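You operate a simulated robot arm through the tools that you are given. There is no shell and no other tool.

The job below is to be done with a simulated robot arm. You get a single attempt, and the scene is never put back.

## Task
Tighten the belt, set the tension in the green band and seam the sleeve in the cups.
Fine: do belt and tension before you switch the cup seamer on; end with the clutch lever at stop and the switch off; leave the sleeves in the rack.

The check looks at the end state, three seconds after you hand in, the way a careful person would. Anything else that was tipped, shoved, dropped, spilled or broken makes it a failure.

## Robot
A 7-joint arm with a three-finger gripper, fixed in place. Base frame: the origin is at the foot of the arm, x ahead of it, y to its left, z up. Units: m, rad, N and s.
Its first joint turns from -2.897 to 2.897 rad. Payload 2.69 kg.
Tool frame: the origin (TCP) lies between the finger pads and is the grasp point; the fingertips stand 0.029 m ahead of it; z points along the fingers, y is the line along which they close. The gripper opens to 0.12 m. The gripper's body begins 0.078 m behind the TCP.
Orientation is told as [roll, pitch, yaw] about the base's x, y, z axes, in that order, counted from this pose: with the fingers straight down and closing along the base's y, the tool's x points along the base's -x, its y along +y and its z along -z.

## Interface
- The arm moves only by the tool jog_arm. Its argument "increments" is one flat list of numbers, 7 for each row, row after row: the shift along the tool's x, y, z in m, then the turn, a rotation vector about the tool's x, y, z in rad, then the opening, from 0 (shut) to 1 (fully open). In form: [x, y, z, ax, ay, az, hand, x, y, z, ax, ay, az, hand, ...]. A call has 1 to 20 rows; each row is the pose to reach, as a shift and turn from the pose commanded when the call began, along the tool's axes at that moment. A row lasts 0.2 s, in which the tool goes at most 0.05 m and 0.15 rad; a call with a longer step from one row to the next is refused whole, and so is a gripper value outside its range. A pose out of reach is approached as far as the arm can. The call stops where the force on the tool passes 40 N (or 10 N more than at its start, if that is more) or the arm is blocked; 0.2 s more then pass. The fingers move at their own pace and stop on an object; they squeeze with about 21 N. The grip force told is the motor's: it shows also when the fingers shut on nothing. Time passes only in rows, and 0.2 s behind the last, so rows that repeat a pose let the fingers close. The reply holds the time, the measured pose of the TCP, the force on the tool along the base axes, the opening and the grip force, in the units named above and with some noise, with the torque about the TCP (base axes, N m) and any sound that the robot's microphone picked up, and new pictures: "views" is both (left out), scene, wrist or none.
- Cameras (640 x 400 px; columns grow to the right, rows downward): "scene" is fixed at [0.0512, -0.4986, 1.43]; the picture's right is [-0.97, -0.22, 0.00], its down [-0.21, 0.93, -0.31] and it looks along [0.07, -0.30, -0.95] (base axes); focal length 214 px, centre (320, 200). "wrist" rides on the gripper at [0.063, 0, -0.104] in the tool frame; the picture's right is [0.00, 1.00, 0.00], its down [-0.83, 0.00, -0.56] and it looks along [-0.56, 0.00, 0.83] (tool axes); focal length 275 px, centre (320, 200). There is no depth. A picture from a camera that has moved, and an enlarged one, comes with that camera's place and axes in the base frame and with its lens.
- slide_trunk(by): slides the trunk up (or, below 0, down) by that many m; the arm rides with it, the base frame stays. It gives what a move gives, with no picture.
- zoom(camera, box): a new picture of the part [left, top, right, bottom] of that camera's present view, enlarged. The clock stands still meanwhile.
- sign_off(): hands the job in; it is judged then, once.

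Nothing tells you positions but the pictures and the camera data. Unless the task says otherwise, let go and move clear before handing in.

The tools are called after "Emit:" by a JSON object that holds its "fn" and its "kwargs". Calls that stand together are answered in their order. jog_arm: Moves the arm, as the interface text tells. Its arguments: {"type":"object","properties":{"increments":{"type":"array","items":{"type":"number"}},"views":{"type":"string","enum":["both","scene","wrist","none"]}},"required":["increments"]} The other tools are called the same way: slide_trunk (by) slides the trunk up or down; zoom (camera, box) takes an enlarged picture of a part of a camera's view; sign_off () hands the job in.

At the start:

```text
clock: 0.0
ee_pos: [0.0313, -0.3992, 1.0816]
tcp_rot: [0.0, 0.0, -0.001]
ft_force: [-0.9, -0.1, 0.4]
torque: [0.02, 0.01, 0.02]
gripper_width: 0.1199
gripper_force: 0.0
trunk travel left (down, up): [-0.4, 0.186]
```

scene: 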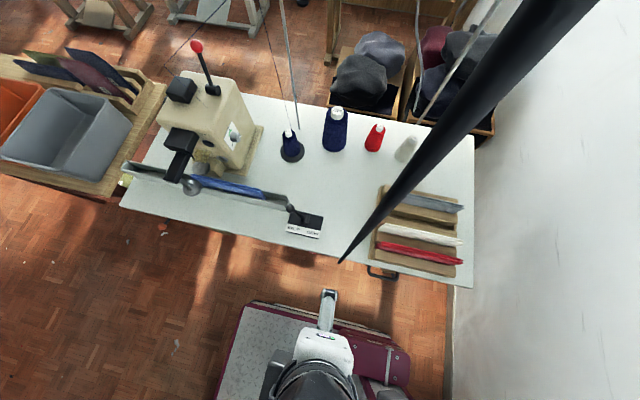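
wrist: 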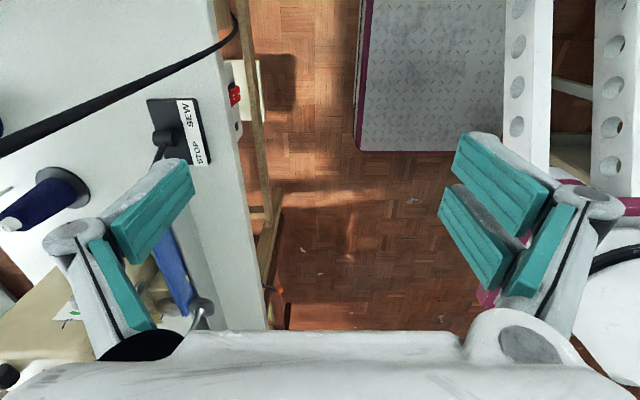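

I see a table with a cup seamer (cream machine head on the left of the scene picture), a belt/lever with a STOP/SEW plate, thread cones, and a rack with knitted sleeves. I'll take enlarged pictures first to understand the parts.

Emit:
{"fn": "zoom", "kwargs": {"camera": "scene", "box": [110, 30, 350, 180]}}

Emit:
{"fn": "zoom", "kwargs": {"camera": "scene", "box": [110, 120, 350, 270]}}

Emit:
{"fn": "zoom", "kwargs": {"camera": "scene", "box": [330, 150, 490, 290]}}

Emit:
{"fn": "zoom", "kwargs": {"camera": "wrist", "box": [0, 50, 320, 250]}}

Emit:
{"fn": "zoom", "kwargs": {"camera": "wrist", "box": [0, 200, 320, 400]}}

```text
2.67 times, centred on (230, 105) of scene
camera zoom: at [0.0512, -0.4986, 1.43], right [-0.97, -0.22, 0.0], down [-0.21, 0.93, -0.31], along [0.07, -0.3, -0.95], focal length 572 px, centre (560, 453)
```

zoom: 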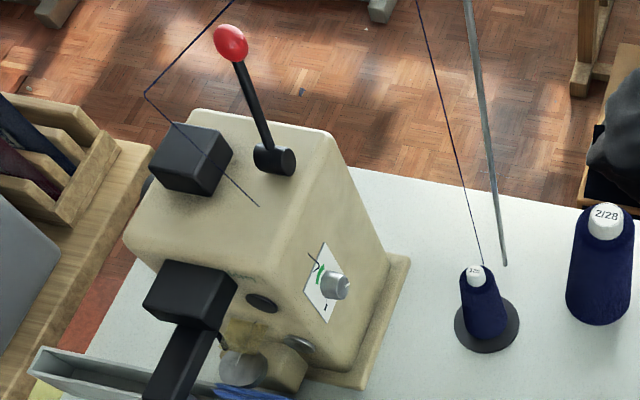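

```text
2.67 times, centred on (230, 195) of scene
camera zoom: at [0.0512, -0.4986, 1.43], right [-0.97, -0.22, 0.0], down [-0.21, 0.93, -0.31], along [0.07, -0.3, -0.95], focal length 572 px, centre (560, 213)
```

zoom: 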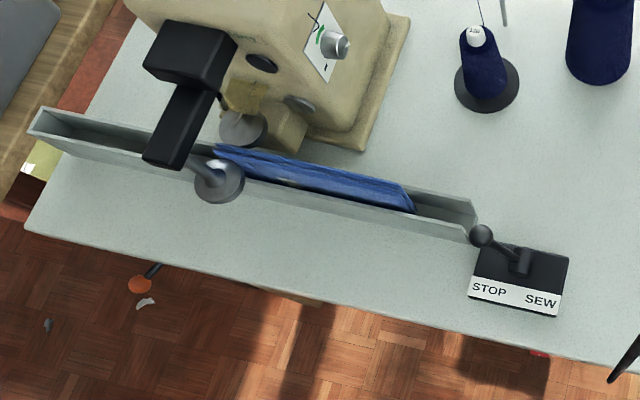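

```text
2.86 times, centred on (410, 220) of scene
camera zoom: at [0.0512, -0.4986, 1.43], right [-0.97, -0.22, 0.0], down [-0.21, 0.93, -0.31], along [0.07, -0.3, -0.95], focal length 613 px, centre (63, 143)
```

zoom: 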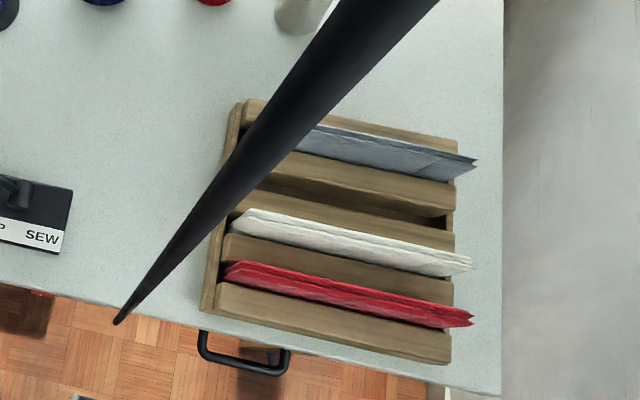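

```text
2.00 times, centred on (160, 150) of wrist
camera zoom: at [-0.0328, -0.3995, 1.1853], right [0.0, 1.0, 0.0], down [0.83, 0.0, 0.56], along [0.56, 0.0, -0.83], focal length 551 px, centre (640, 300)
```

zoom: 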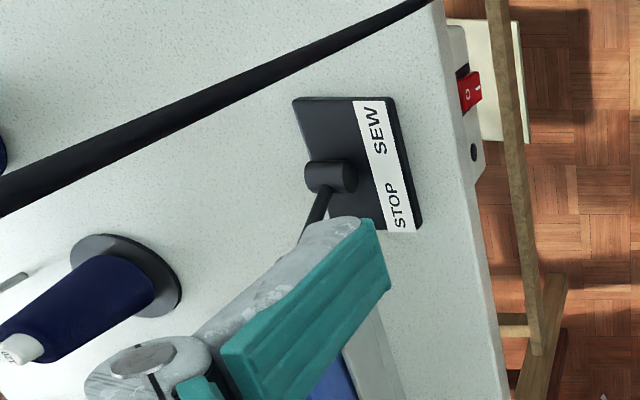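

```text
2.00 times, centred on (160, 300) of wrist
camera zoom: at [-0.0328, -0.3995, 1.1853], right [0.0, 1.0, 0.0], down [0.83, 0.0, 0.56], along [0.56, 0.0, -0.83], focal length 551 px, centre (640, 0)
```

zoom: 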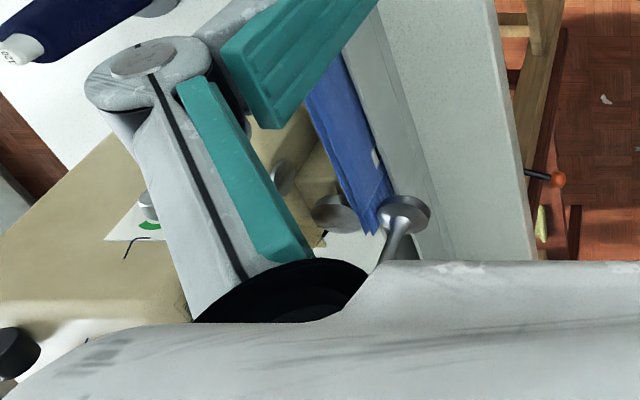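

The table top is about z≈0.75, with its front edge near y≈-0.55. The machine stands at x≈0.37–0.6, and there is an orange-tipped lever and a red rocker on the front of the table. I'll enlarge more details before moving.

Emit:
{"fn": "zoom", "kwargs": {"camera": "scene", "box": [110, 180, 190, 250]}}

Emit:
{"fn": "zoom", "kwargs": {"camera": "scene", "box": [200, 110, 260, 160]}}

Emit:
{"fn": "zoom", "kwargs": {"camera": "scene", "box": [110, 130, 230, 210]}}

Emit:
{"fn": "zoom", "kwargs": {"camera": "scene", "box": [270, 180, 350, 270]}}

Emit:
{"fn": "zoom", "kwargs": {"camera": "wrist", "box": [220, 40, 280, 100]}}

Emit:
{"fn": "zoom", "kwargs": {"camera": "wrist", "box": [240, 260, 320, 330]}}

Emit:
{"fn": "zoom", "kwargs": {"camera": "scene", "box": [150, 0, 330, 130]}}

```text
5.71 times, centred on (150, 215) of scene
camera zoom: at [0.0512, -0.4986, 1.43], right [-0.97, -0.22, 0.0], down [-0.21, 0.93, -0.31], along [0.07, -0.3, -0.95], focal length 1226 px, centre (1291, 114)
```

zoom: 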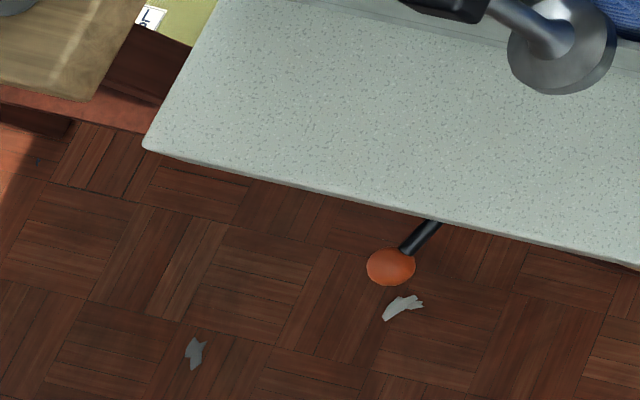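

```text
8.00 times, centred on (230, 135) of scene
camera zoom: at [0.0512, -0.4986, 1.43], right [-0.97, -0.22, 0.0], down [-0.21, 0.93, -0.31], along [0.07, -0.3, -0.95], focal length 1716 px, centre (1040, 720)
```

zoom: 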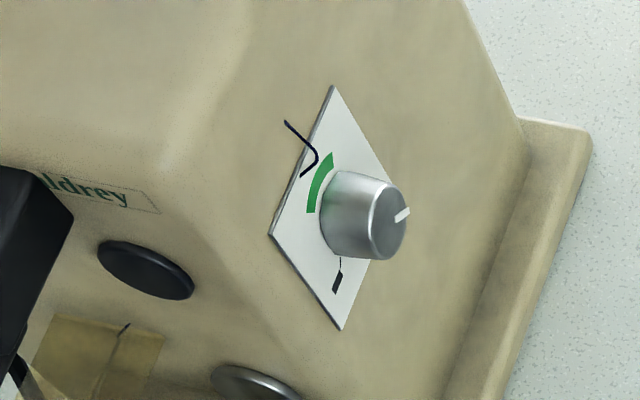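

```text
5.00 times, centred on (170, 170) of scene
camera zoom: at [0.0512, -0.4986, 1.43], right [-0.97, -0.22, 0.0], down [-0.21, 0.93, -0.31], along [0.07, -0.3, -0.95], focal length 1072 px, centre (1070, 350)
```

zoom: 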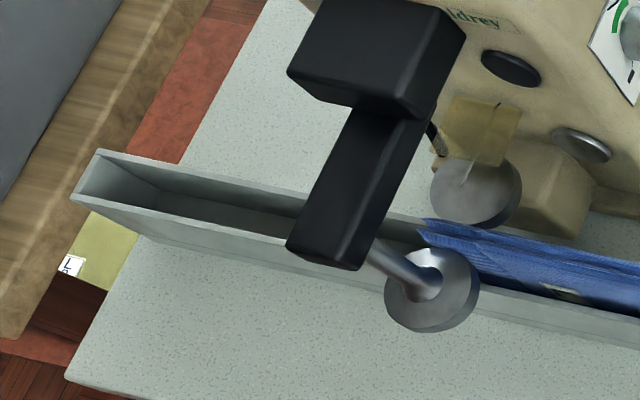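

```text
4.44 times, centred on (310, 225) of scene
camera zoom: at [0.0512, -0.4986, 1.43], right [-0.97, -0.22, 0.0], down [-0.21, 0.93, -0.31], along [0.07, -0.3, -0.95], focal length 953 px, centre (364, 89)
```

zoom: 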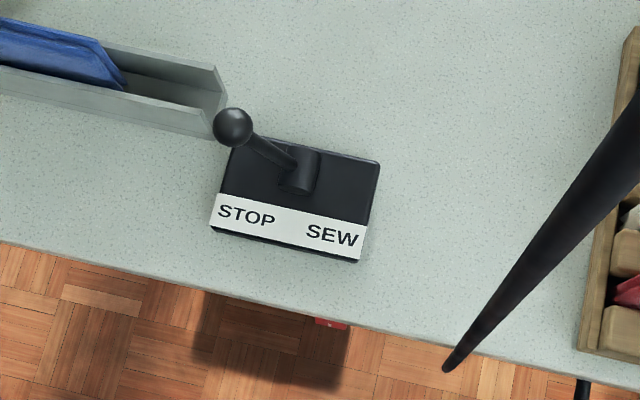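

```text
6.67 times, centred on (250, 70) of wrist
camera zoom: at [-0.0328, -0.3995, 1.1853], right [0.0, 1.0, 0.0], down [0.83, 0.0, 0.56], along [0.56, 0.0, -0.83], focal length 1835 px, centre (787, 1067)
```

zoom: 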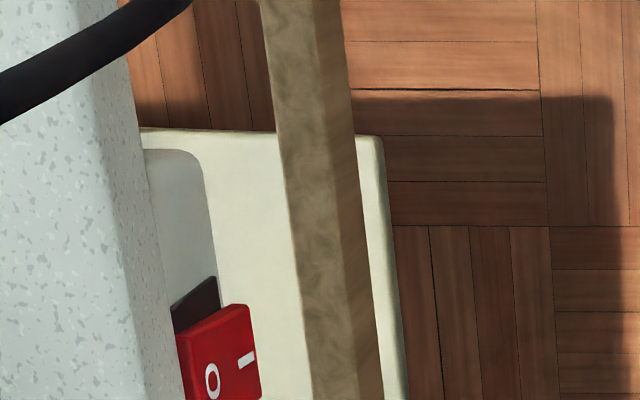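

```text
5.71 times, centred on (280, 295) of wrist
camera zoom: at [-0.0328, -0.3995, 1.1853], right [0.0, 1.0, 0.0], down [0.83, 0.0, 0.56], along [0.56, 0.0, -0.83], focal length 1573 px, centre (549, -343)
```

zoom: 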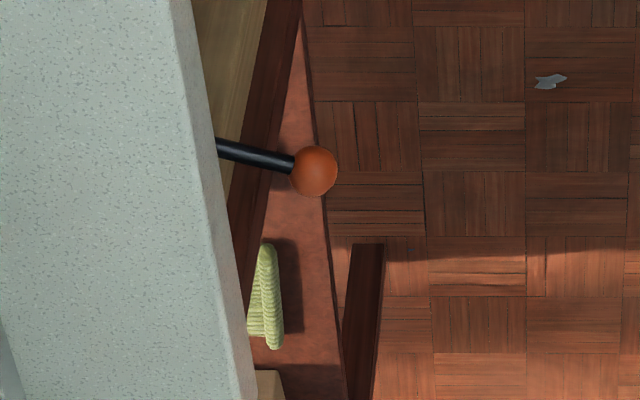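

```text
3.08 times, centred on (240, 65) of scene
camera zoom: at [0.0512, -0.4986, 1.43], right [-0.97, -0.22, 0.0], down [-0.21, 0.93, -0.31], along [0.07, -0.3, -0.95], focal length 660 px, centre (566, 615)
```

zoom: 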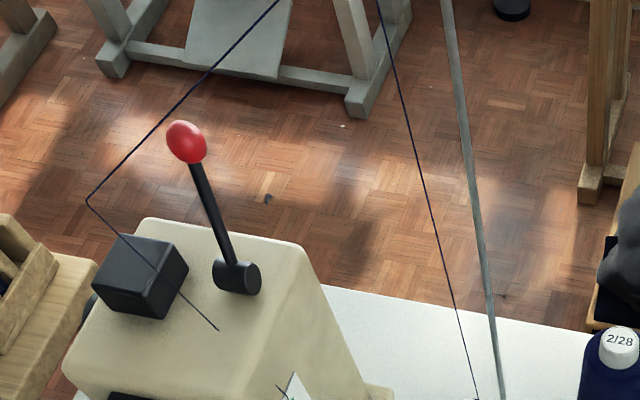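

The orange ball is a lever poking out under the front edge near x≈0.58, y≈-0.52. I'll move in front of the table in free space and turn the wrist camera toward the table front to see it and the machine.

Emit:
{"fn": "jog_arm", "kwargs": {"increments": [-0.03, 0, 0, 0, 0, 0.13, 1, -0.06, 0, 0, 0, 0, 0.26, 1, -0.09, 0, 0, 0, 0, 0.39, 1, -0.12, 0, 0, 0, 0, 0.52, 1, -0.15, 0, 0, 0, 0, 0.65, 1, -0.18, 0, 0, 0, 0, 0.78, 1, -0.21, 0, 0, 0, 0, 0.91, 1, -0.24, 0, 0, 0, 0, 1.04, 1, -0.27, 0, 0, 0, 0, 1.17, 1, -0.3, 0, 0, 0, 0, 1.3, 1, -0.33, 0, 0, 0, 0, 1.43, 1, -0.36, 0, 0, 0, 0, 1.57, 1, -0.4, 0, 0, 0, 0, 1.57, 1]}}

```text
clock: 2.8
ee_pos: [0.4313, -0.3999, 1.0805]
tcp_rot: [-0.001, 0.001, -1.572]
ft_force: [0.5, 0.2, 0.8]
torque: [0.01, -0.04, 0.0]
gripper_width: 0.1198
gripper_force: 0.1
trunk travel left (down, up): [-0.4, 0.186]
camera wrist: at [0.4311, -0.3373, 1.185], right [1.0, 0.0, 0.0], down [0.0, -0.83, 0.56], along [0.0, -0.56, -0.83], focal length 275 px, centre (320, 200)
```

scene: 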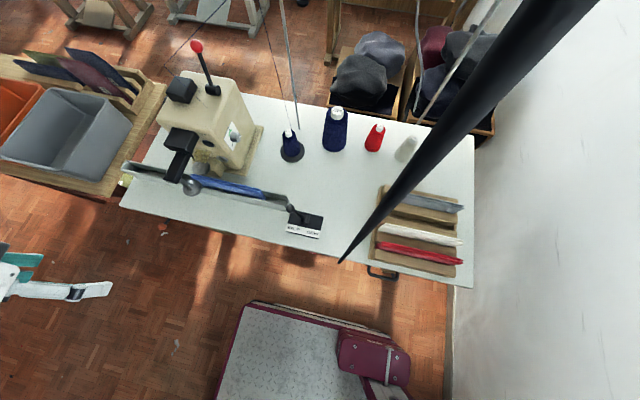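
wrist: 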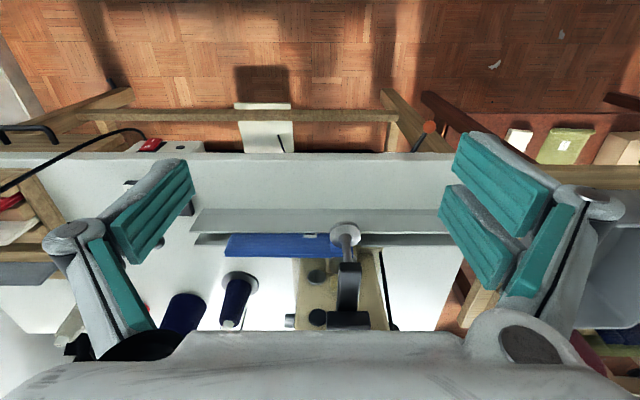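

Good, this view shows the table front from the robot's side (upside down). I'll enlarge parts of it.

Emit:
{"fn": "zoom", "kwargs": {"camera": "wrist", "box": [380, 90, 460, 170]}}

Emit:
{"fn": "zoom", "kwargs": {"camera": "wrist", "box": [180, 200, 460, 340]}}

Emit:
{"fn": "zoom", "kwargs": {"camera": "wrist", "box": [0, 90, 220, 220]}}

```text
5.00 times, centred on (420, 130) of wrist
camera zoom: at [0.4311, -0.3373, 1.185], right [1.0, 0.0, 0.0], down [0.0, -0.83, 0.56], along [0.0, -0.56, -0.83], focal length 1376 px, centre (-180, 550)
```

zoom: 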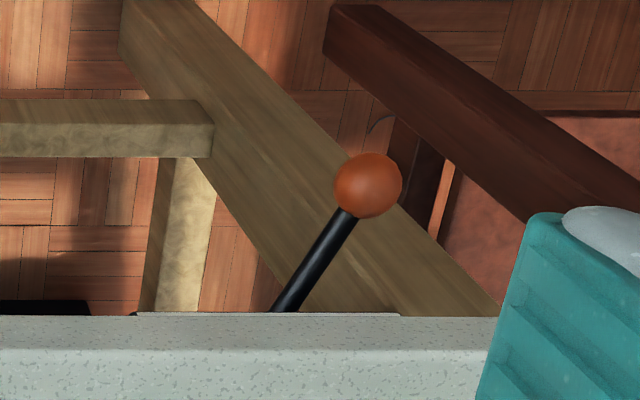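

```text
2.29 times, centred on (320, 270) of wrist
camera zoom: at [0.4311, -0.3373, 1.185], right [1.0, 0.0, 0.0], down [0.0, -0.83, 0.56], along [0.0, -0.56, -0.83], focal length 629 px, centre (320, 40)
```

zoom: 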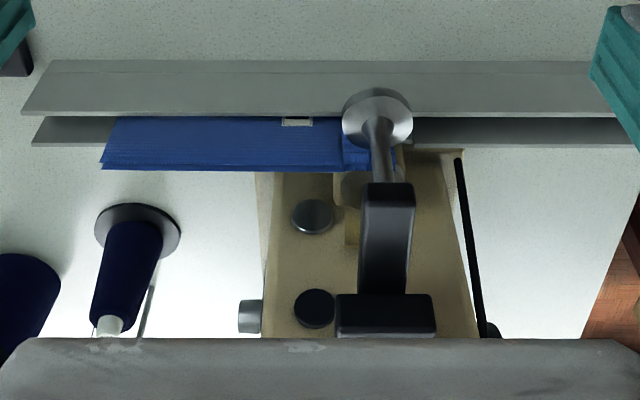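

```text
2.91 times, centred on (110, 155) of wrist
camera zoom: at [0.4311, -0.3373, 1.185], right [1.0, 0.0, 0.0], down [0.0, -0.83, 0.56], along [0.0, -0.56, -0.83], focal length 801 px, centre (931, 331)
```

zoom: 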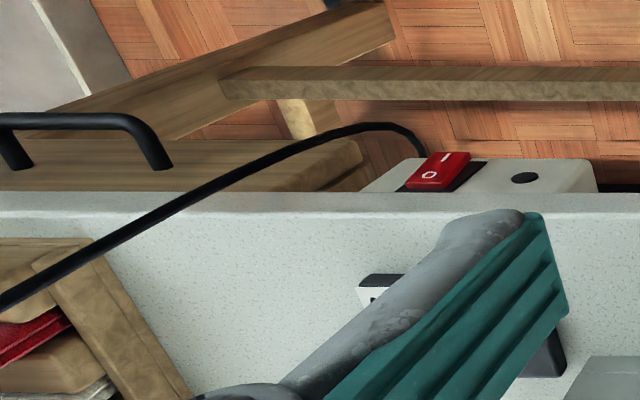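

The ball is at about (0.65, -0.52, 0.65), under the table's front edge. I'll lower the hand in front of the table, tilted, to look at the lever and switch straight on.

Emit:
{"fn": "jog_arm", "kwargs": {"increments": [0.0025, 0.021, 0.035, 0, -0.065, 0, 1, 0.005, 0.042, 0.07, 0, -0.13, 0, 1, 0.0075, 0.063, 0.105, 0, -0.195, 0, 1, 0.01, 0.085, 0.14, 0, -0.26, 0, 1, 0.0125, 0.106, 0.175, 0, -0.325, 0, 1, 0.015, 0.127, 0.21, 0, -0.39, 0, 1, 0.0175, 0.148, 0.245, 0, -0.455, 0, 1, 0.02, 0.17, 0.28, 0, -0.52, 0, 1], "views": "wrist"}}

```text
clock: 4.6
ee_pos: [0.6024, -0.3802, 0.8005]
tcp_rot: [-0.001, -0.523, -1.574]
ft_force: [-1.1, 0.4, 1.0]
torque: [0.05, -0.03, -0.01]
gripper_width: 0.1198
gripper_force: 0.1
trunk travel left (down, up): [-0.4, 0.186]
camera wrist: at [0.6009, -0.2735, 0.8597], right [1.0, 0.0, 0.0], down [0.0, -0.44, 0.9], along [0.0, -0.9, -0.44], focal length 275 px, centre (320, 200)
```

wrist: 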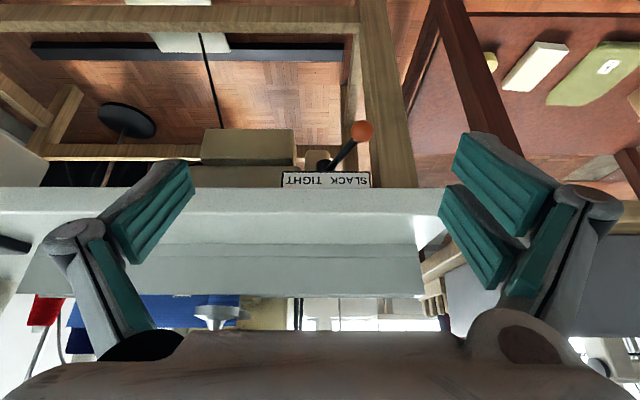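

Emit:
{"fn": "zoom", "kwargs": {"camera": "wrist", "box": [270, 110, 400, 200]}}

Emit:
{"fn": "zoom", "kwargs": {"camera": "wrist", "box": [180, 230, 440, 340]}}

```text
4.44 times, centred on (335, 155) of wrist
camera zoom: at [0.6009, -0.2735, 0.8597], right [1.0, 0.0, 0.0], down [0.0, -0.44, 0.9], along [0.0, -0.9, -0.44], focal length 1224 px, centre (253, 400)
```

zoom: 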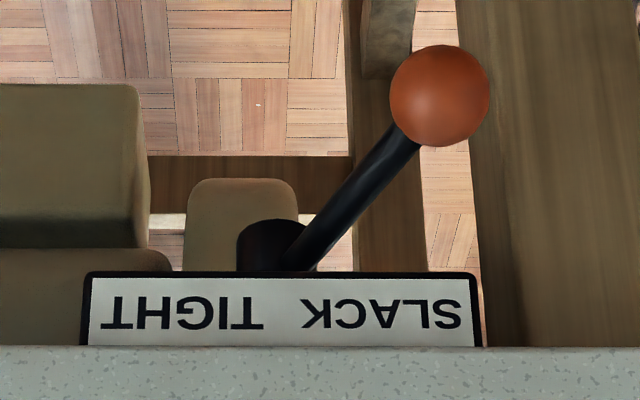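

```text
2.46 times, centred on (310, 285) of wrist
camera zoom: at [0.6009, -0.2735, 0.8597], right [1.0, 0.0, 0.0], down [0.0, -0.44, 0.9], along [0.0, -0.9, -0.44], focal length 678 px, centre (345, -9)
```

zoom: 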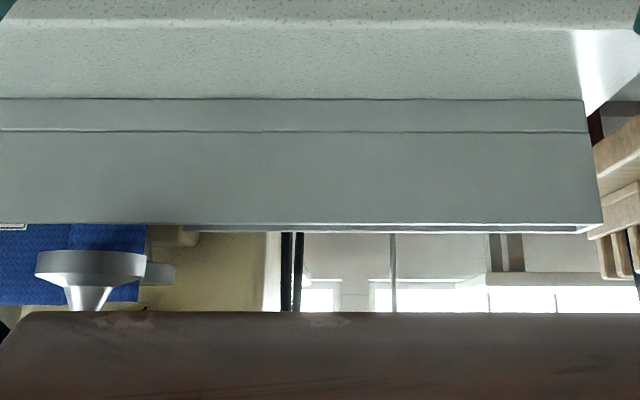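

The front label reads TIGHT (toward −x) and SLACK (toward +x), and the orange lever is at SLACK. It seems to pivot around (0.607, −0.571) with its ball at about (0.649, −0.522, 0.651). I'll move to a pre-position along the tilted tool axis with the fingers opened partway.

Emit:
{"fn": "jog_arm", "kwargs": {"increments": [-0.016, 0.0155, 0.033, 0, 0, 0, 0.7, -0.032, 0.031, 0.067, 0, 0, 0, 0.5, -0.048, 0.0466, 0.1, 0, 0, 0, 0.4, -0.048, 0.0466, 0.1, 0, 0, 0, 0.4], "views": "wrist"}}

```text
clock: 5.6
ee_pos: [0.6495, -0.4702, 0.7386]
tcp_rot: [0.002, -0.52, -1.569]
ft_force: [0.4, 1.0, -0.1]
torque: [0.01, 0.0, 0.02]
gripper_width: 0.0483
gripper_force: 0.1
trunk travel left (down, up): [-0.4, 0.186]
camera wrist: at [0.6478, -0.3633, 0.7971], right [1.0, 0.0, 0.0], down [0.0, -0.45, 0.9], along [0.0, -0.9, -0.45], focal length 275 px, centre (320, 200)
```

wrist: 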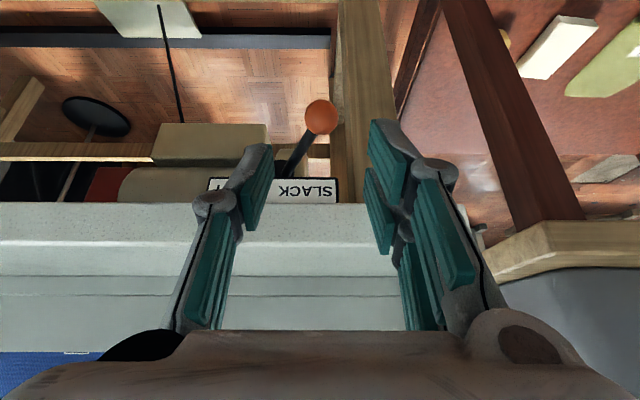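

The ball is right between the fingers ahead along the tool axis. I'll advance 9 cm to put the ball between the finger pads without gripping.

Emit:
{"fn": "jog_arm", "kwargs": {"increments": [0, -0.001, 0.03, 0, 0, 0, 0.4, 0, -0.001, 0.06, 0, 0, 0, 0.4, 0, -0.001, 0.09, 0, 0, 0, 0.4], "views": "wrist"}}

```text
clock: 6.4
ee_pos: [0.646, -0.5149, 0.6598]
tcp_rot: [-0.001, -0.522, -1.571]
ft_force: [0.3, 1.4, 1.3]
torque: [0.02, -0.02, 0.02]
gripper_width: 0.0479
gripper_force: 0.0
trunk travel left (down, up): [-0.4, 0.186]
camera wrist: at [0.6464, -0.408, 0.7189], right [1.0, 0.0, 0.0], down [0.0, -0.44, 0.9], along [0.0, -0.9, -0.44], focal length 275 px, centre (320, 200)
```

wrist: 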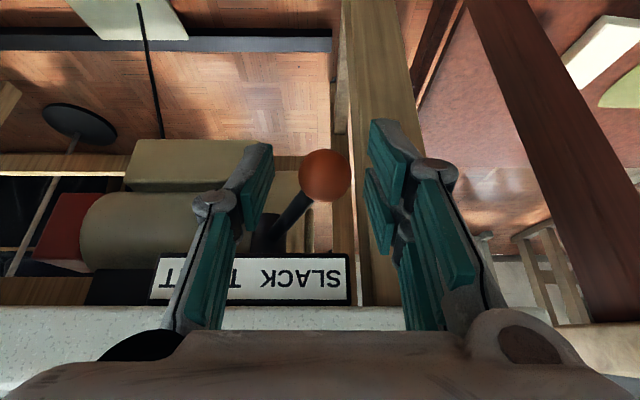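

The ball sits between the pads. I'll narrow the fingers into a loose cage and swing it halfway toward TIGHT to verify the arc.

Emit:
{"fn": "jog_arm", "kwargs": {"increments": [0, 0.001, 0, 0, 0, 0, 0.28, 0, 0.001, 0, 0, 0, 0, 0.27, 0.0064, -0.0097, -0.0037, 0, 0, 0, 0.27, 0.0108, -0.0217, -0.0062, 0, 0, 0, 0.27, 0.0132, -0.0345, -0.0076, 0, 0, 0, 0.27], "views": "wrist"}}

```text
clock: 7.6
ee_pos: [0.6122, -0.5006, 0.6596]
tcp_rot: [-0.001, -0.52, -1.571]
ft_force: [0.0, -0.2, -0.7]
torque: [-0.02, 0.01, -0.02]
gripper_width: 0.0327
gripper_force: 0.0
trunk travel left (down, up): [-0.4, 0.186]
camera wrist: at [0.6113, -0.3937, 0.7199], right [1.0, 0.0, 0.0], down [0.0, -0.44, 0.9], along [0.0, -0.9, -0.44], focal length 275 px, centre (320, 200)
```

wrist: 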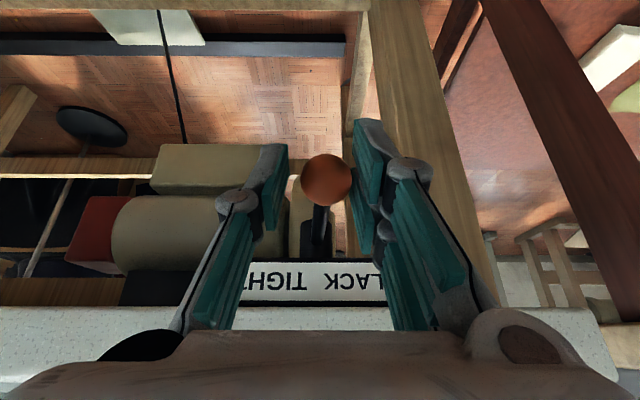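

The ball follows the horizontal arc. I'll continue the swing to the TIGHT end until it meets its stop.

Emit:
{"fn": "jog_arm", "kwargs": {"increments": [0, -0.013, 0, 0, 0, 0, 0.27, -0.0023, -0.0258, 0.0014, 0, 0, 0, 0.27, -0.0068, -0.0388, 0.0039, 0, 0, 0, 0.27, -0.0132, -0.0505, 0.0076, 0, 0, 0, 0.27, -0.0155, -0.0565, 0.009, 0, 0, 0, 0.27], "views": "wrist"}}

```text
clock: 8.8
ee_pos: [0.5605, -0.5149, 0.659]
tcp_rot: [0.002, -0.515, -1.564]
ft_force: [23.8, 23.6, -2.5]
torque: [0.21, -0.22, 1.33]
gripper_width: 0.049
gripper_force: 12.6
trunk travel left (down, up): [-0.4, 0.186]
camera wrist: at [0.5588, -0.408, 0.7192], right [1.0, 0.01, 0.0], down [0.01, -0.45, 0.89], along [0.01, -0.89, -0.45], focal length 275 px, centre (320, 200)
```

wrist: 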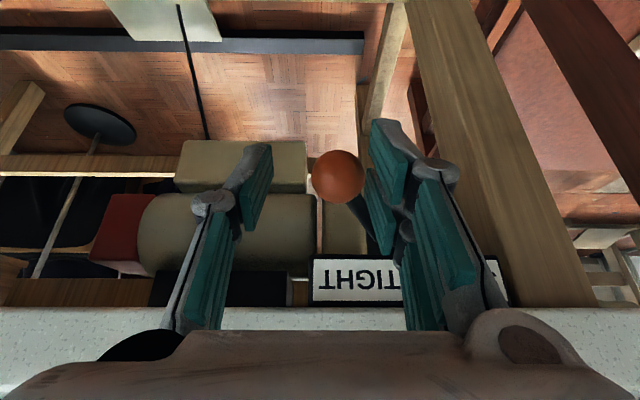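

The lever hit its stop at the mirrored angle (force ~24 N). I'll relieve the pressure, open the fingers a bit and check that it stays at TIGHT.

Emit:
{"fn": "jog_arm", "kwargs": {"increments": [0.002, 0.005, 0, 0, 0, 0, 0.4, 0.004, 0.012, 0, 0, 0, 0, 0.4, 0.004, 0.012, 0, 0, 0, 0, 0.4], "views": "wrist"}}

```text
clock: 9.6
ee_pos: [0.5659, -0.5168, 0.6564]
tcp_rot: [-0.001, -0.523, -1.574]
ft_force: [0.1, 0.4, 0.7]
torque: [-0.01, 0.0, -0.03]
gripper_width: 0.048
gripper_force: 0.0
trunk travel left (down, up): [-0.4, 0.186]
camera wrist: at [0.5644, -0.41, 0.7176], right [1.0, 0.0, 0.0], down [0.0, -0.44, 0.9], along [0.0, -0.9, -0.44], focal length 275 px, centre (320, 200)
```

wrist: 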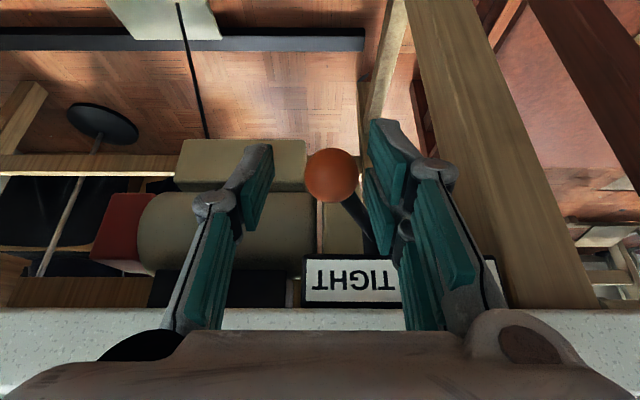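

The lever stays at TIGHT with no force applied. I'll back straight out along the tool axis and look again.

Emit:
{"fn": "jog_arm", "kwargs": {"increments": [0, 0.002, -0.04, 0, 0, 0, 0.4, 0, 0.002, -0.08, 0, 0, 0, 0.4, 0, 0.002, -0.12, 0, 0, 0, 0.4, 0, 0.002, -0.16, 0, 0, 0, 0.4, 0, 0.002, -0.19, 0, 0, 0, 0.4], "views": "wrist"}}

Emit:
{"fn": "zoom", "kwargs": {"camera": "wrist", "box": [270, 110, 400, 200]}}

```text
clock: 10.8
ee_pos: [0.5695, -0.4197, 0.8222]
tcp_rot: [0.0, -0.519, -1.572]
ft_force: [0.6, -0.9, -0.2]
torque: [0.03, 0.01, 0.01]
gripper_width: 0.048
gripper_force: 0.1
trunk travel left (down, up): [-0.4, 0.186]
camera wrist: at [0.5689, -0.3129, 0.8821], right [1.0, 0.0, 0.0], down [0.0, -0.45, 0.9], along [0.0, -0.9, -0.45], focal length 275 px, centre (320, 200)
```

wrist: 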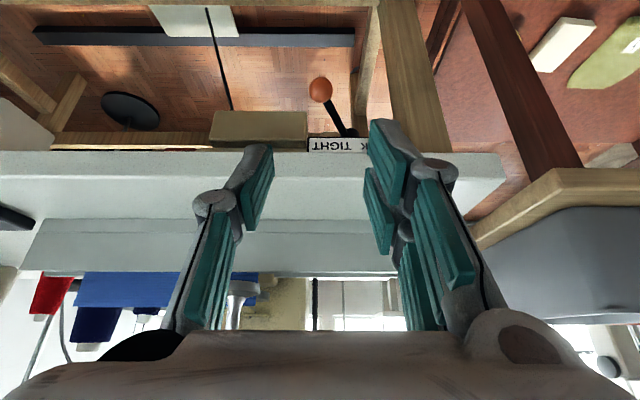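

```text
4.44 times, centred on (335, 155) of wrist
camera zoom: at [0.5689, -0.3129, 0.8821], right [1.0, 0.0, 0.0], down [0.0, -0.45, 0.9], along [0.0, -0.9, -0.45], focal length 1224 px, centre (253, 400)
```

zoom: 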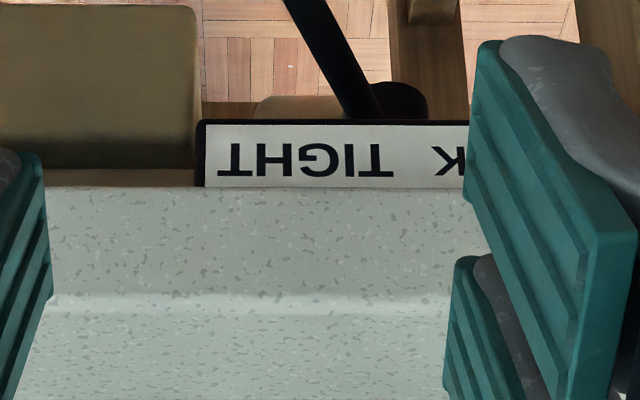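

The belt lever is at TIGHT. Next I'll raise the hand and look at the cups and machine front from a safe distance before going to the dial.

Emit:
{"fn": "jog_arm", "kwargs": {"increments": [-0.0232, -0.024, -0.0162, 0, 0, 0, 0.4, -0.0464, -0.048, -0.0324, 0, 0, 0, 0.4, -0.0696, -0.072, -0.0486, 0, 0, 0, 0.4, -0.0928, -0.096, -0.0648, 0, 0, 0, 0.4, -0.116, -0.12, -0.081, 0, 0, 0, 0.4], "views": "wrist"}}

Emit:
{"fn": "zoom", "kwargs": {"camera": "wrist", "box": [180, 140, 440, 330]}}

```text
clock: 12.0
ee_pos: [0.448, -0.4781, 0.9514]
tcp_rot: [0.001, -0.52, -1.57]
ft_force: [0.8, -0.3, -0.9]
torque: [-0.01, 0.0, -0.02]
gripper_width: 0.0478
gripper_force: 0.1
trunk travel left (down, up): [-0.4, 0.186]
camera wrist: at [0.4481, -0.3725, 1.0098], right [1.0, 0.0, 0.0], down [0.0, -0.45, 0.9], along [0.0, -0.9, -0.45], focal length 275 px, centre (320, 200)
```

wrist: 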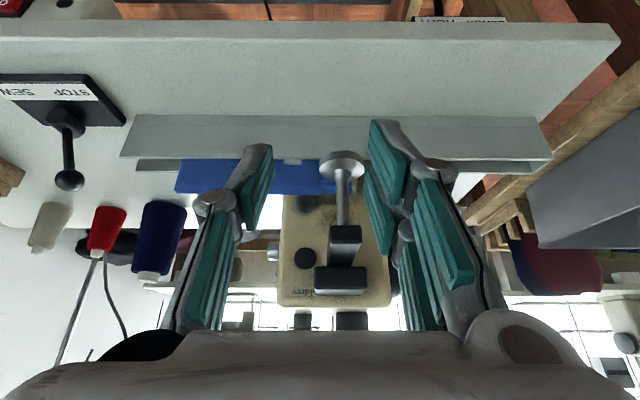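

```text
2.11 times, centred on (310, 235) of wrist
camera zoom: at [0.4481, -0.3725, 1.0098], right [1.0, 0.0, 0.0], down [0.0, -0.45, 0.9], along [0.0, -0.9, -0.45], focal length 580 px, centre (341, 126)
```

zoom: 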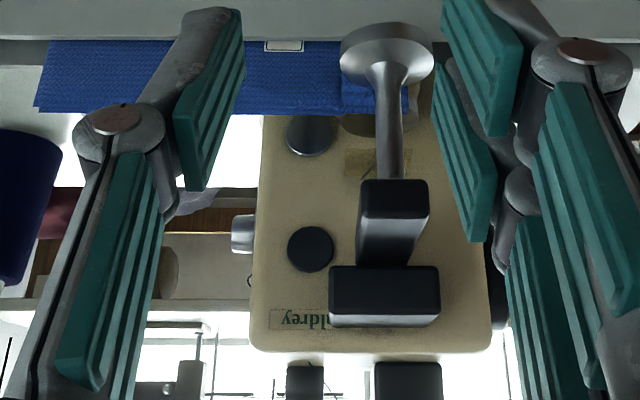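

The front cup hangs on a spindle from the black arm and the sleeve end sits at the nip between the cups. Now I'll move to the left-front (−x side) of the machine and yaw to look at the tension dial.

Emit:
{"fn": "jog_arm", "kwargs": {"increments": [-0.014, -0.0397, 0.0049, -0.0509, 0, -0.0888, 0.4, -0.028, -0.0794, 0.0098, -0.1017, 0, -0.1776, 0.4, -0.042, -0.1191, 0.0147, -0.1526, 0, -0.2664, 0.4, -0.056, -0.1589, 0.0195, -0.2034, 0, -0.3551, 0.4, -0.07, -0.1986, 0.0244, -0.2543, 0, -0.4439, 0.4, -0.084, -0.2383, 0.0293, -0.3051, 0, -0.5327, 0.4, -0.098, -0.278, 0.0342, -0.356, 0, -0.6215, 0.4], "views": "both"}}

Emit:
{"fn": "zoom", "kwargs": {"camera": "wrist", "box": [200, 120, 460, 330]}}

```text
clock: 13.6
ee_pos: [0.1723, -0.5846, 0.966]
tcp_rot: [0.0, -0.522, -0.853]
ft_force: [0.4, 0.1, 0.6]
torque: [0.01, 0.04, -0.02]
gripper_width: 0.0483
gripper_force: 0.2
trunk travel left (down, up): [-0.4, 0.186]
camera wrist: at [0.1012, -0.5037, 1.0268], right [0.75, 0.66, 0.0], down [0.3, -0.33, 0.9], along [0.59, -0.67, -0.44], focal length 275 px, centre (320, 200)
```

scene: 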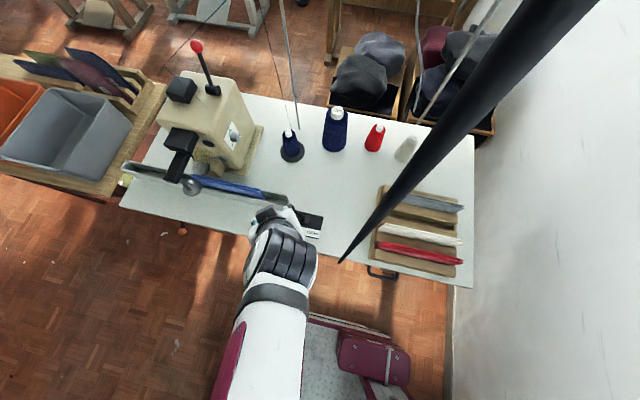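
wrist: 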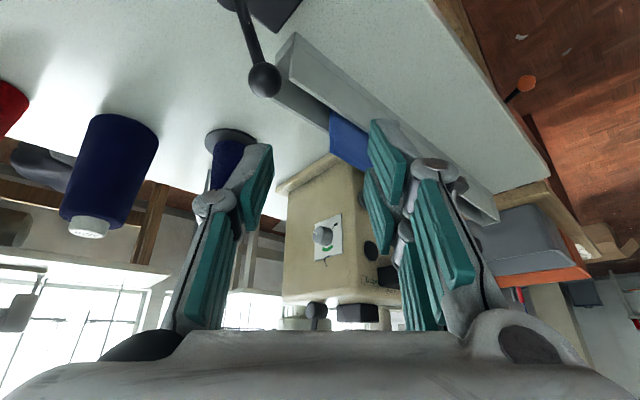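

```text
1.90 times, centred on (330, 225) of wrist
camera zoom: at [0.1012, -0.5037, 1.0268], right [0.75, 0.66, 0.0], down [0.3, -0.33, 0.9], along [0.59, -0.67, -0.44], focal length 524 px, centre (301, 152)
```

zoom: 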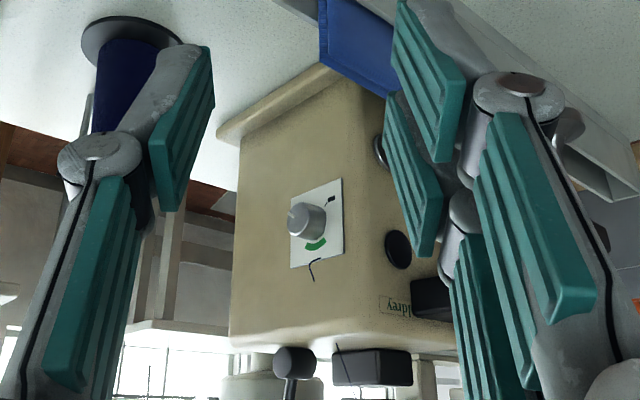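

Emit:
{"fn": "zoom", "kwargs": {"camera": "wrist", "box": [300, 205, 360, 270]}}

Emit:
{"fn": "zoom", "kwargs": {"camera": "wrist", "box": [220, 0, 400, 120]}}

```text
6.15 times, centred on (330, 238) of wrist
camera zoom: at [0.1012, -0.5037, 1.0268], right [0.75, 0.66, 0.0], down [0.3, -0.33, 0.9], along [0.59, -0.67, -0.44], focal length 1694 px, centre (258, -31)
```

zoom: 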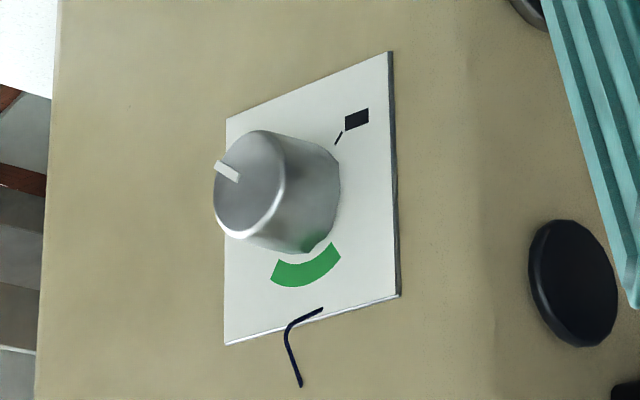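

```text
3.33 times, centred on (310, 60) of wrist
camera zoom: at [0.1012, -0.5037, 1.0268], right [0.75, 0.66, 0.0], down [0.3, -0.33, 0.9], along [0.59, -0.67, -0.44], focal length 918 px, centre (353, 667)
```

zoom: 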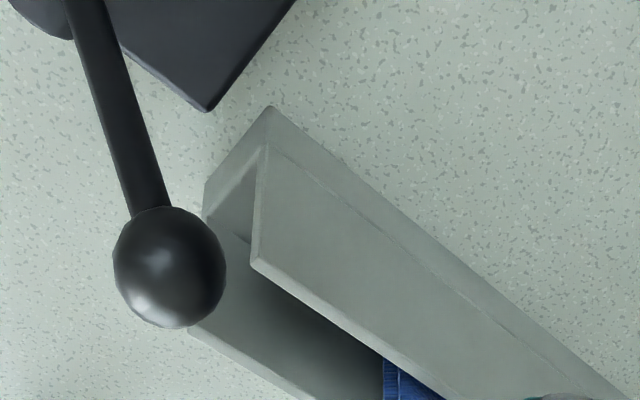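

The dial's pointer is at about 126° clockwise from the top (facing the dial), while the green band covers about ±28° around the top. The knob centre is about (0.364–0.384, −0.805, 0.890), and a thread cone with a vertical thread stands at (0.23, −0.85), so I'll approach from above and in front, tilted toward +x.

Emit:
{"fn": "jog_arm", "kwargs": {"increments": [-0.0306, -0.0017, 0.0151, -0.0141, -0.0099, -0.1285, 0.5, -0.0612, -0.0034, 0.0302, -0.0281, -0.0197, -0.257, 0.5, -0.0918, -0.0051, 0.0453, -0.0422, -0.0296, -0.3855, 0.5, -0.1223, -0.0069, 0.0605, -0.0562, -0.0394, -0.514, 0.5, -0.1529, -0.0086, 0.0756, -0.0703, -0.0493, -0.6425, 0.5, -0.1835, -0.0103, 0.0907, -0.0843, -0.0591, -0.771, 0.5, -0.2141, -0.012, 0.1058, -0.0984, -0.069, -0.8995, 0.5], "views": "both"}}

```text
clock: 15.2
ee_pos: [0.3184, -0.769, 0.9835]
tcp_rot: [-0.381, -0.406, 0.158]
ft_force: [0.0, 1.2, 0.8]
torque: [0.01, -0.01, 0.03]
gripper_width: 0.0601
gripper_force: 0.1
trunk travel left (down, up): [-0.4, 0.186]
camera wrist: at [0.2168, -0.7467, 1.0477], right [-0.01, 0.94, -0.34], down [0.52, 0.3, 0.8], along [0.85, -0.17, -0.49], focal length 275 px, centre (320, 200)
```

scene: 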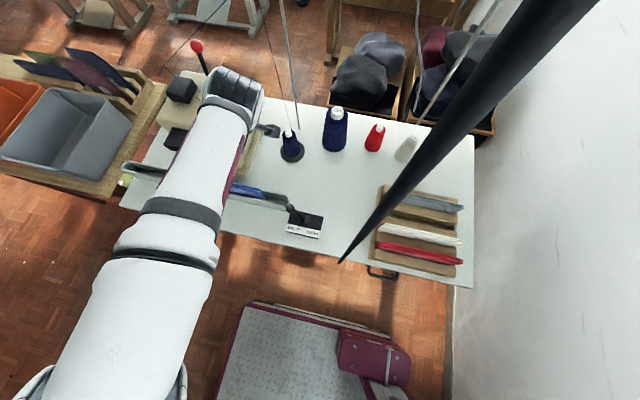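
wrist: 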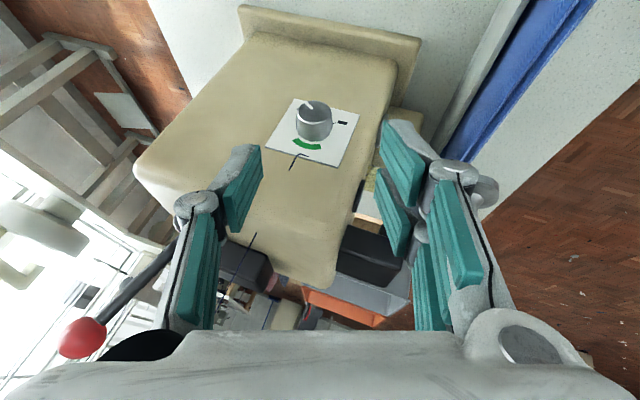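

Good clear view of the dial between the fingers. I'll enlarge it to refine the knob position.

Emit:
{"fn": "zoom", "kwargs": {"camera": "wrist", "box": [260, 80, 370, 180]}}

Emit:
{"fn": "zoom", "kwargs": {"camera": "scene", "box": [150, 30, 310, 180]}}

```text
4.00 times, centred on (315, 130) of wrist
camera zoom: at [0.2168, -0.7467, 1.0477], right [-0.01, 0.94, -0.34], down [0.52, 0.3, 0.8], along [0.85, -0.17, -0.49], focal length 1101 px, centre (340, 480)
```

zoom: 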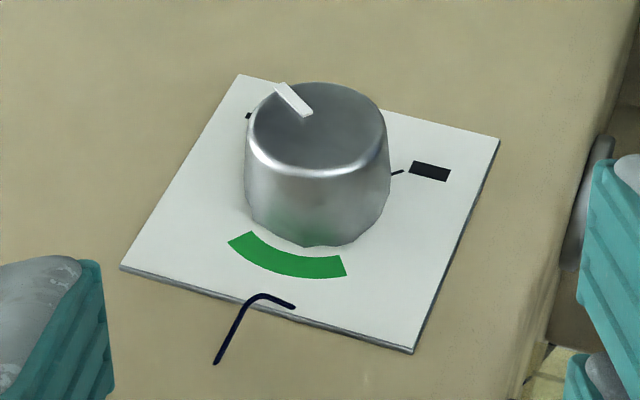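

```text
2.67 times, centred on (230, 105) of scene
camera zoom: at [0.0512, -0.4986, 1.43], right [-0.97, -0.22, 0.0], down [-0.21, 0.93, -0.31], along [0.07, -0.3, -0.95], focal length 572 px, centre (560, 453)
```

zoom: 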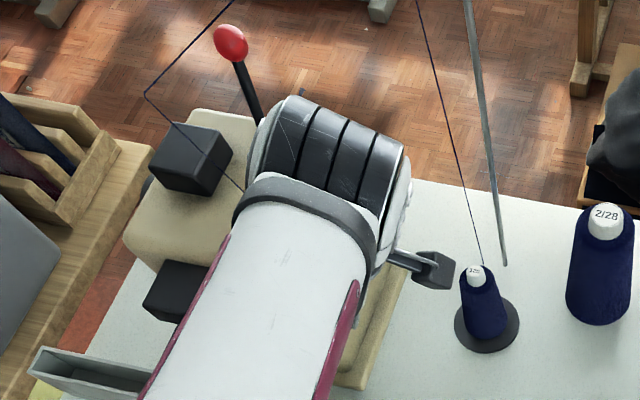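

Knob axis refined to y≈−0.808, z≈0.888 with its face at x≈0.364. I'll advance along the tool axis so the pads straddle the knob, staying ~5 mm off the plate.

Emit:
{"fn": "jog_arm", "kwargs": {"increments": [-0.0004, -0.0014, 0.031, 0, 0, 0, 0.5, -0.0008, -0.0029, 0.062, 0, 0, 0, 0.5, -0.0012, -0.0043, 0.094, 0, 0, 0, 0.5], "views": "both"}}

Emit:
{"fn": "zoom", "kwargs": {"camera": "wrist", "box": [240, 100, 400, 240]}}

```text
clock: 16.0
ee_pos: [0.3579, -0.8052, 0.9081]
tcp_rot: [-0.382, -0.404, 0.156]
ft_force: [-10.7, 5.2, 8.9]
torque: [0.45, 0.12, 0.37]
gripper_width: 0.064
gripper_force: 2.0
trunk travel left (down, up): [-0.4, 0.186]
camera wrist: at [0.256, -0.7817, 0.9725], right [0.0, 0.94, -0.34], down [0.52, 0.29, 0.8], along [0.85, -0.18, -0.49], focal length 275 px, centre (320, 200)
```

scene: 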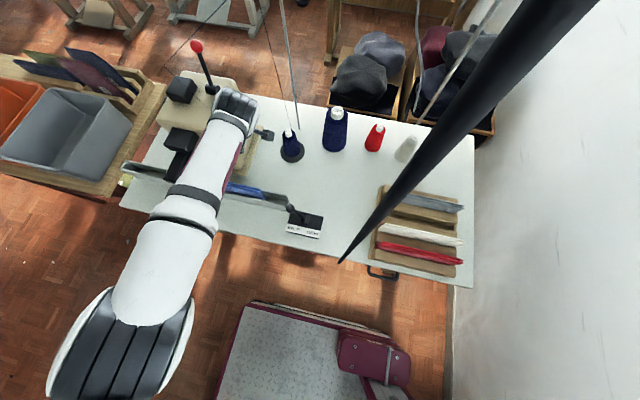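
wrist: 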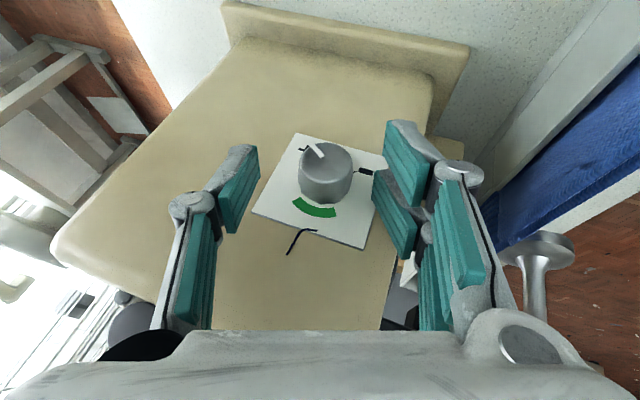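

```text
2.86 times, centred on (320, 170) of wrist
camera zoom: at [0.256, -0.7817, 0.9725], right [0.0, 0.94, -0.34], down [0.52, 0.29, 0.8], along [0.85, -0.18, -0.49], focal length 786 px, centre (320, 286)
```

zoom: 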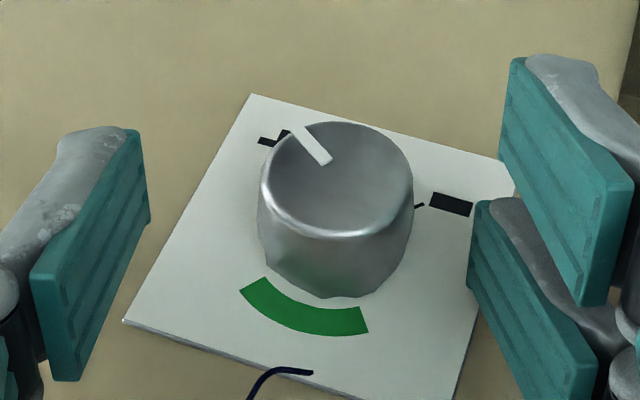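

There's a light contact (~14 N), consistent with the fingertips touching the machine face. I'll back off 6 mm in −x and check the force.

Emit:
{"fn": "jog_arm", "kwargs": {"increments": [0.0054, 0, -0.0025, 0, 0, 0, 0.5, 0.0054, 0, -0.0025, 0, 0, 0, 0.5], "views": "wrist"}}

Emit:
{"fn": "zoom", "kwargs": {"camera": "wrist", "box": [160, 80, 480, 280]}}

```text
clock: 16.6
ee_pos: [0.356, -0.8042, 0.9067]
tcp_rot: [-0.377, -0.406, 0.158]
ft_force: [0.6, -0.2, -0.5]
torque: [-0.01, -0.02, -0.01]
gripper_width: 0.0599
gripper_force: 0.1
trunk travel left (down, up): [-0.4, 0.186]
camera wrist: at [0.2531, -0.7817, 0.9712], right [0.0, 0.94, -0.34], down [0.52, 0.29, 0.8], along [0.85, -0.17, -0.49], focal length 275 px, centre (320, 200)
```

wrist: 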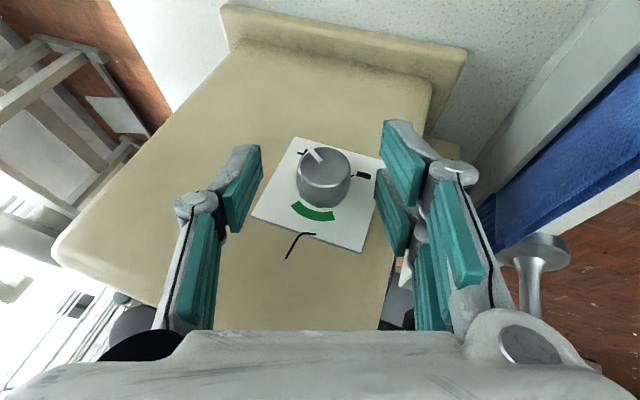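

```text
2.00 times, centred on (320, 180) of wrist
camera zoom: at [0.2531, -0.7817, 0.9712], right [0.0, 0.94, -0.34], down [0.52, 0.29, 0.8], along [0.85, -0.17, -0.49], focal length 551 px, centre (320, 240)
```

zoom: 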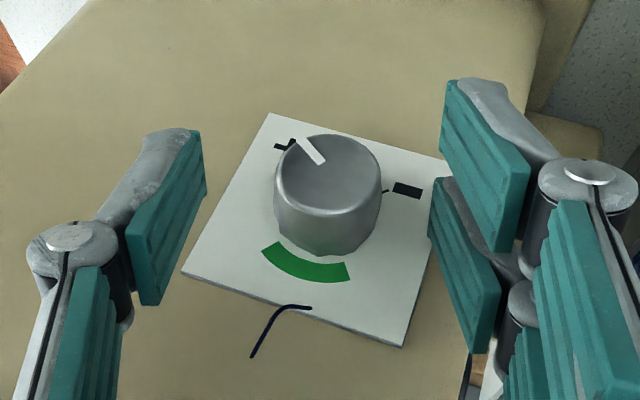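

Force is clear again. I'll centre the fingers on the knob (2.5 mm sideways, 1 mm in) and close on it.

Emit:
{"fn": "jog_arm", "kwargs": {"increments": [-0.001, 0.0025, 0.0005, 0, 0, 0, 0.35, -0.001, 0.0025, 0.0005, 0, 0, 0, 0.2, -0.001, 0.0025, 0.0005, 0, 0, 0, 0.1, -0.001, 0.0025, 0.0005, 0, 0, 0, 0.1], "views": "wrist"}}

Emit:
{"fn": "zoom", "kwargs": {"camera": "wrist", "box": [240, 100, 400, 240]}}

```text
clock: 17.6
ee_pos: [0.356, -0.8021, 0.9061]
tcp_rot: [-0.381, -0.408, 0.155]
ft_force: [2.5, -7.7, 0.5]
torque: [-0.14, -0.39, -0.04]
gripper_width: 0.0279
gripper_force: 44.8
trunk travel left (down, up): [-0.4, 0.186]
camera wrist: at [0.2541, -0.7794, 0.9701], right [0.0, 0.94, -0.34], down [0.52, 0.29, 0.8], along [0.85, -0.18, -0.49], focal length 275 px, centre (320, 200)
```

wrist: 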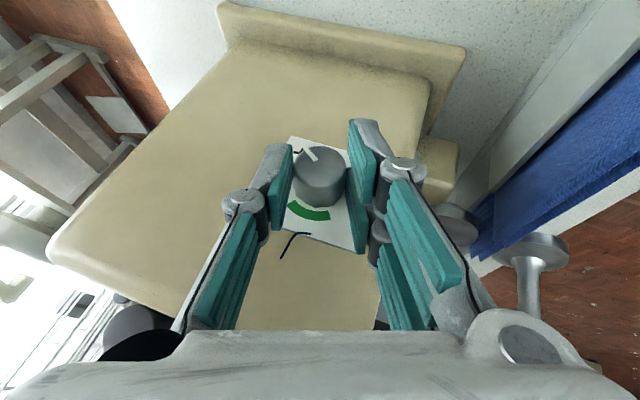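

```text
2.86 times, centred on (320, 170) of wrist
camera zoom: at [0.2541, -0.7794, 0.9701], right [0.0, 0.94, -0.34], down [0.52, 0.29, 0.8], along [0.85, -0.18, -0.49], focal length 786 px, centre (320, 286)
```

zoom: 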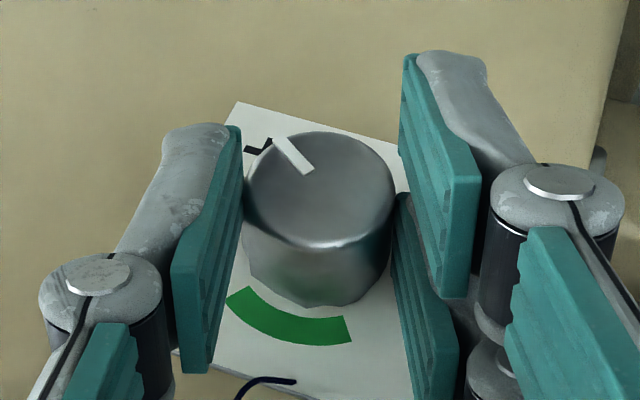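

The knob is gripped (28 mm). Now I'll turn it about its own axis (counter-clockwise facing the dial), first ~21° to check that it follows.

Emit:
{"fn": "jog_arm", "kwargs": {"increments": [0.0001, 0.0014, 0.0001, 0.1108, 0, -0.0516, 0.1, 0.0002, 0.0037, 0.0005, 0.2215, 0, -0.1032, 0.1, 0.0005, 0.006, 0.0012, 0.3323, 0, -0.1549, 0.1], "views": "both"}}

Emit:
{"fn": "zoom", "kwargs": {"camera": "wrist", "box": [240, 100, 400, 240]}}

```text
clock: 18.4
ee_pos: [0.3552, -0.7958, 0.9021]
tcp_rot: [-0.762, -0.325, 0.296]
ft_force: [1.0, 6.8, 3.7]
torque: [0.04, -0.53, 0.53]
gripper_width: 0.0278
gripper_force: 45.1
trunk travel left (down, up): [-0.4, 0.186]
camera wrist: at [0.254, -0.7512, 0.9538], right [0.0, 0.75, -0.66], down [0.52, 0.56, 0.64], along [0.85, -0.34, -0.39], focal length 275 px, centre (320, 200)
```

scene: 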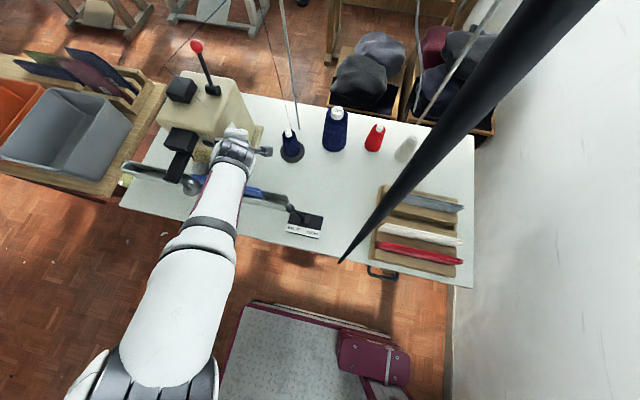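
wrist: 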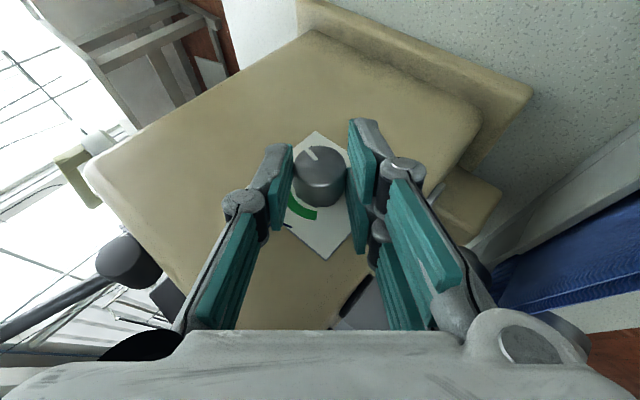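

```text
2.86 times, centred on (320, 170) of wrist
camera zoom: at [0.254, -0.7512, 0.9538], right [0.0, 0.75, -0.66], down [0.52, 0.56, 0.64], along [0.85, -0.34, -0.39], focal length 786 px, centre (320, 286)
```

zoom: 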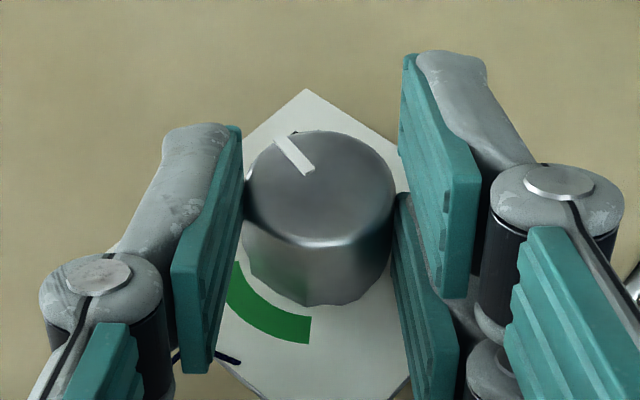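

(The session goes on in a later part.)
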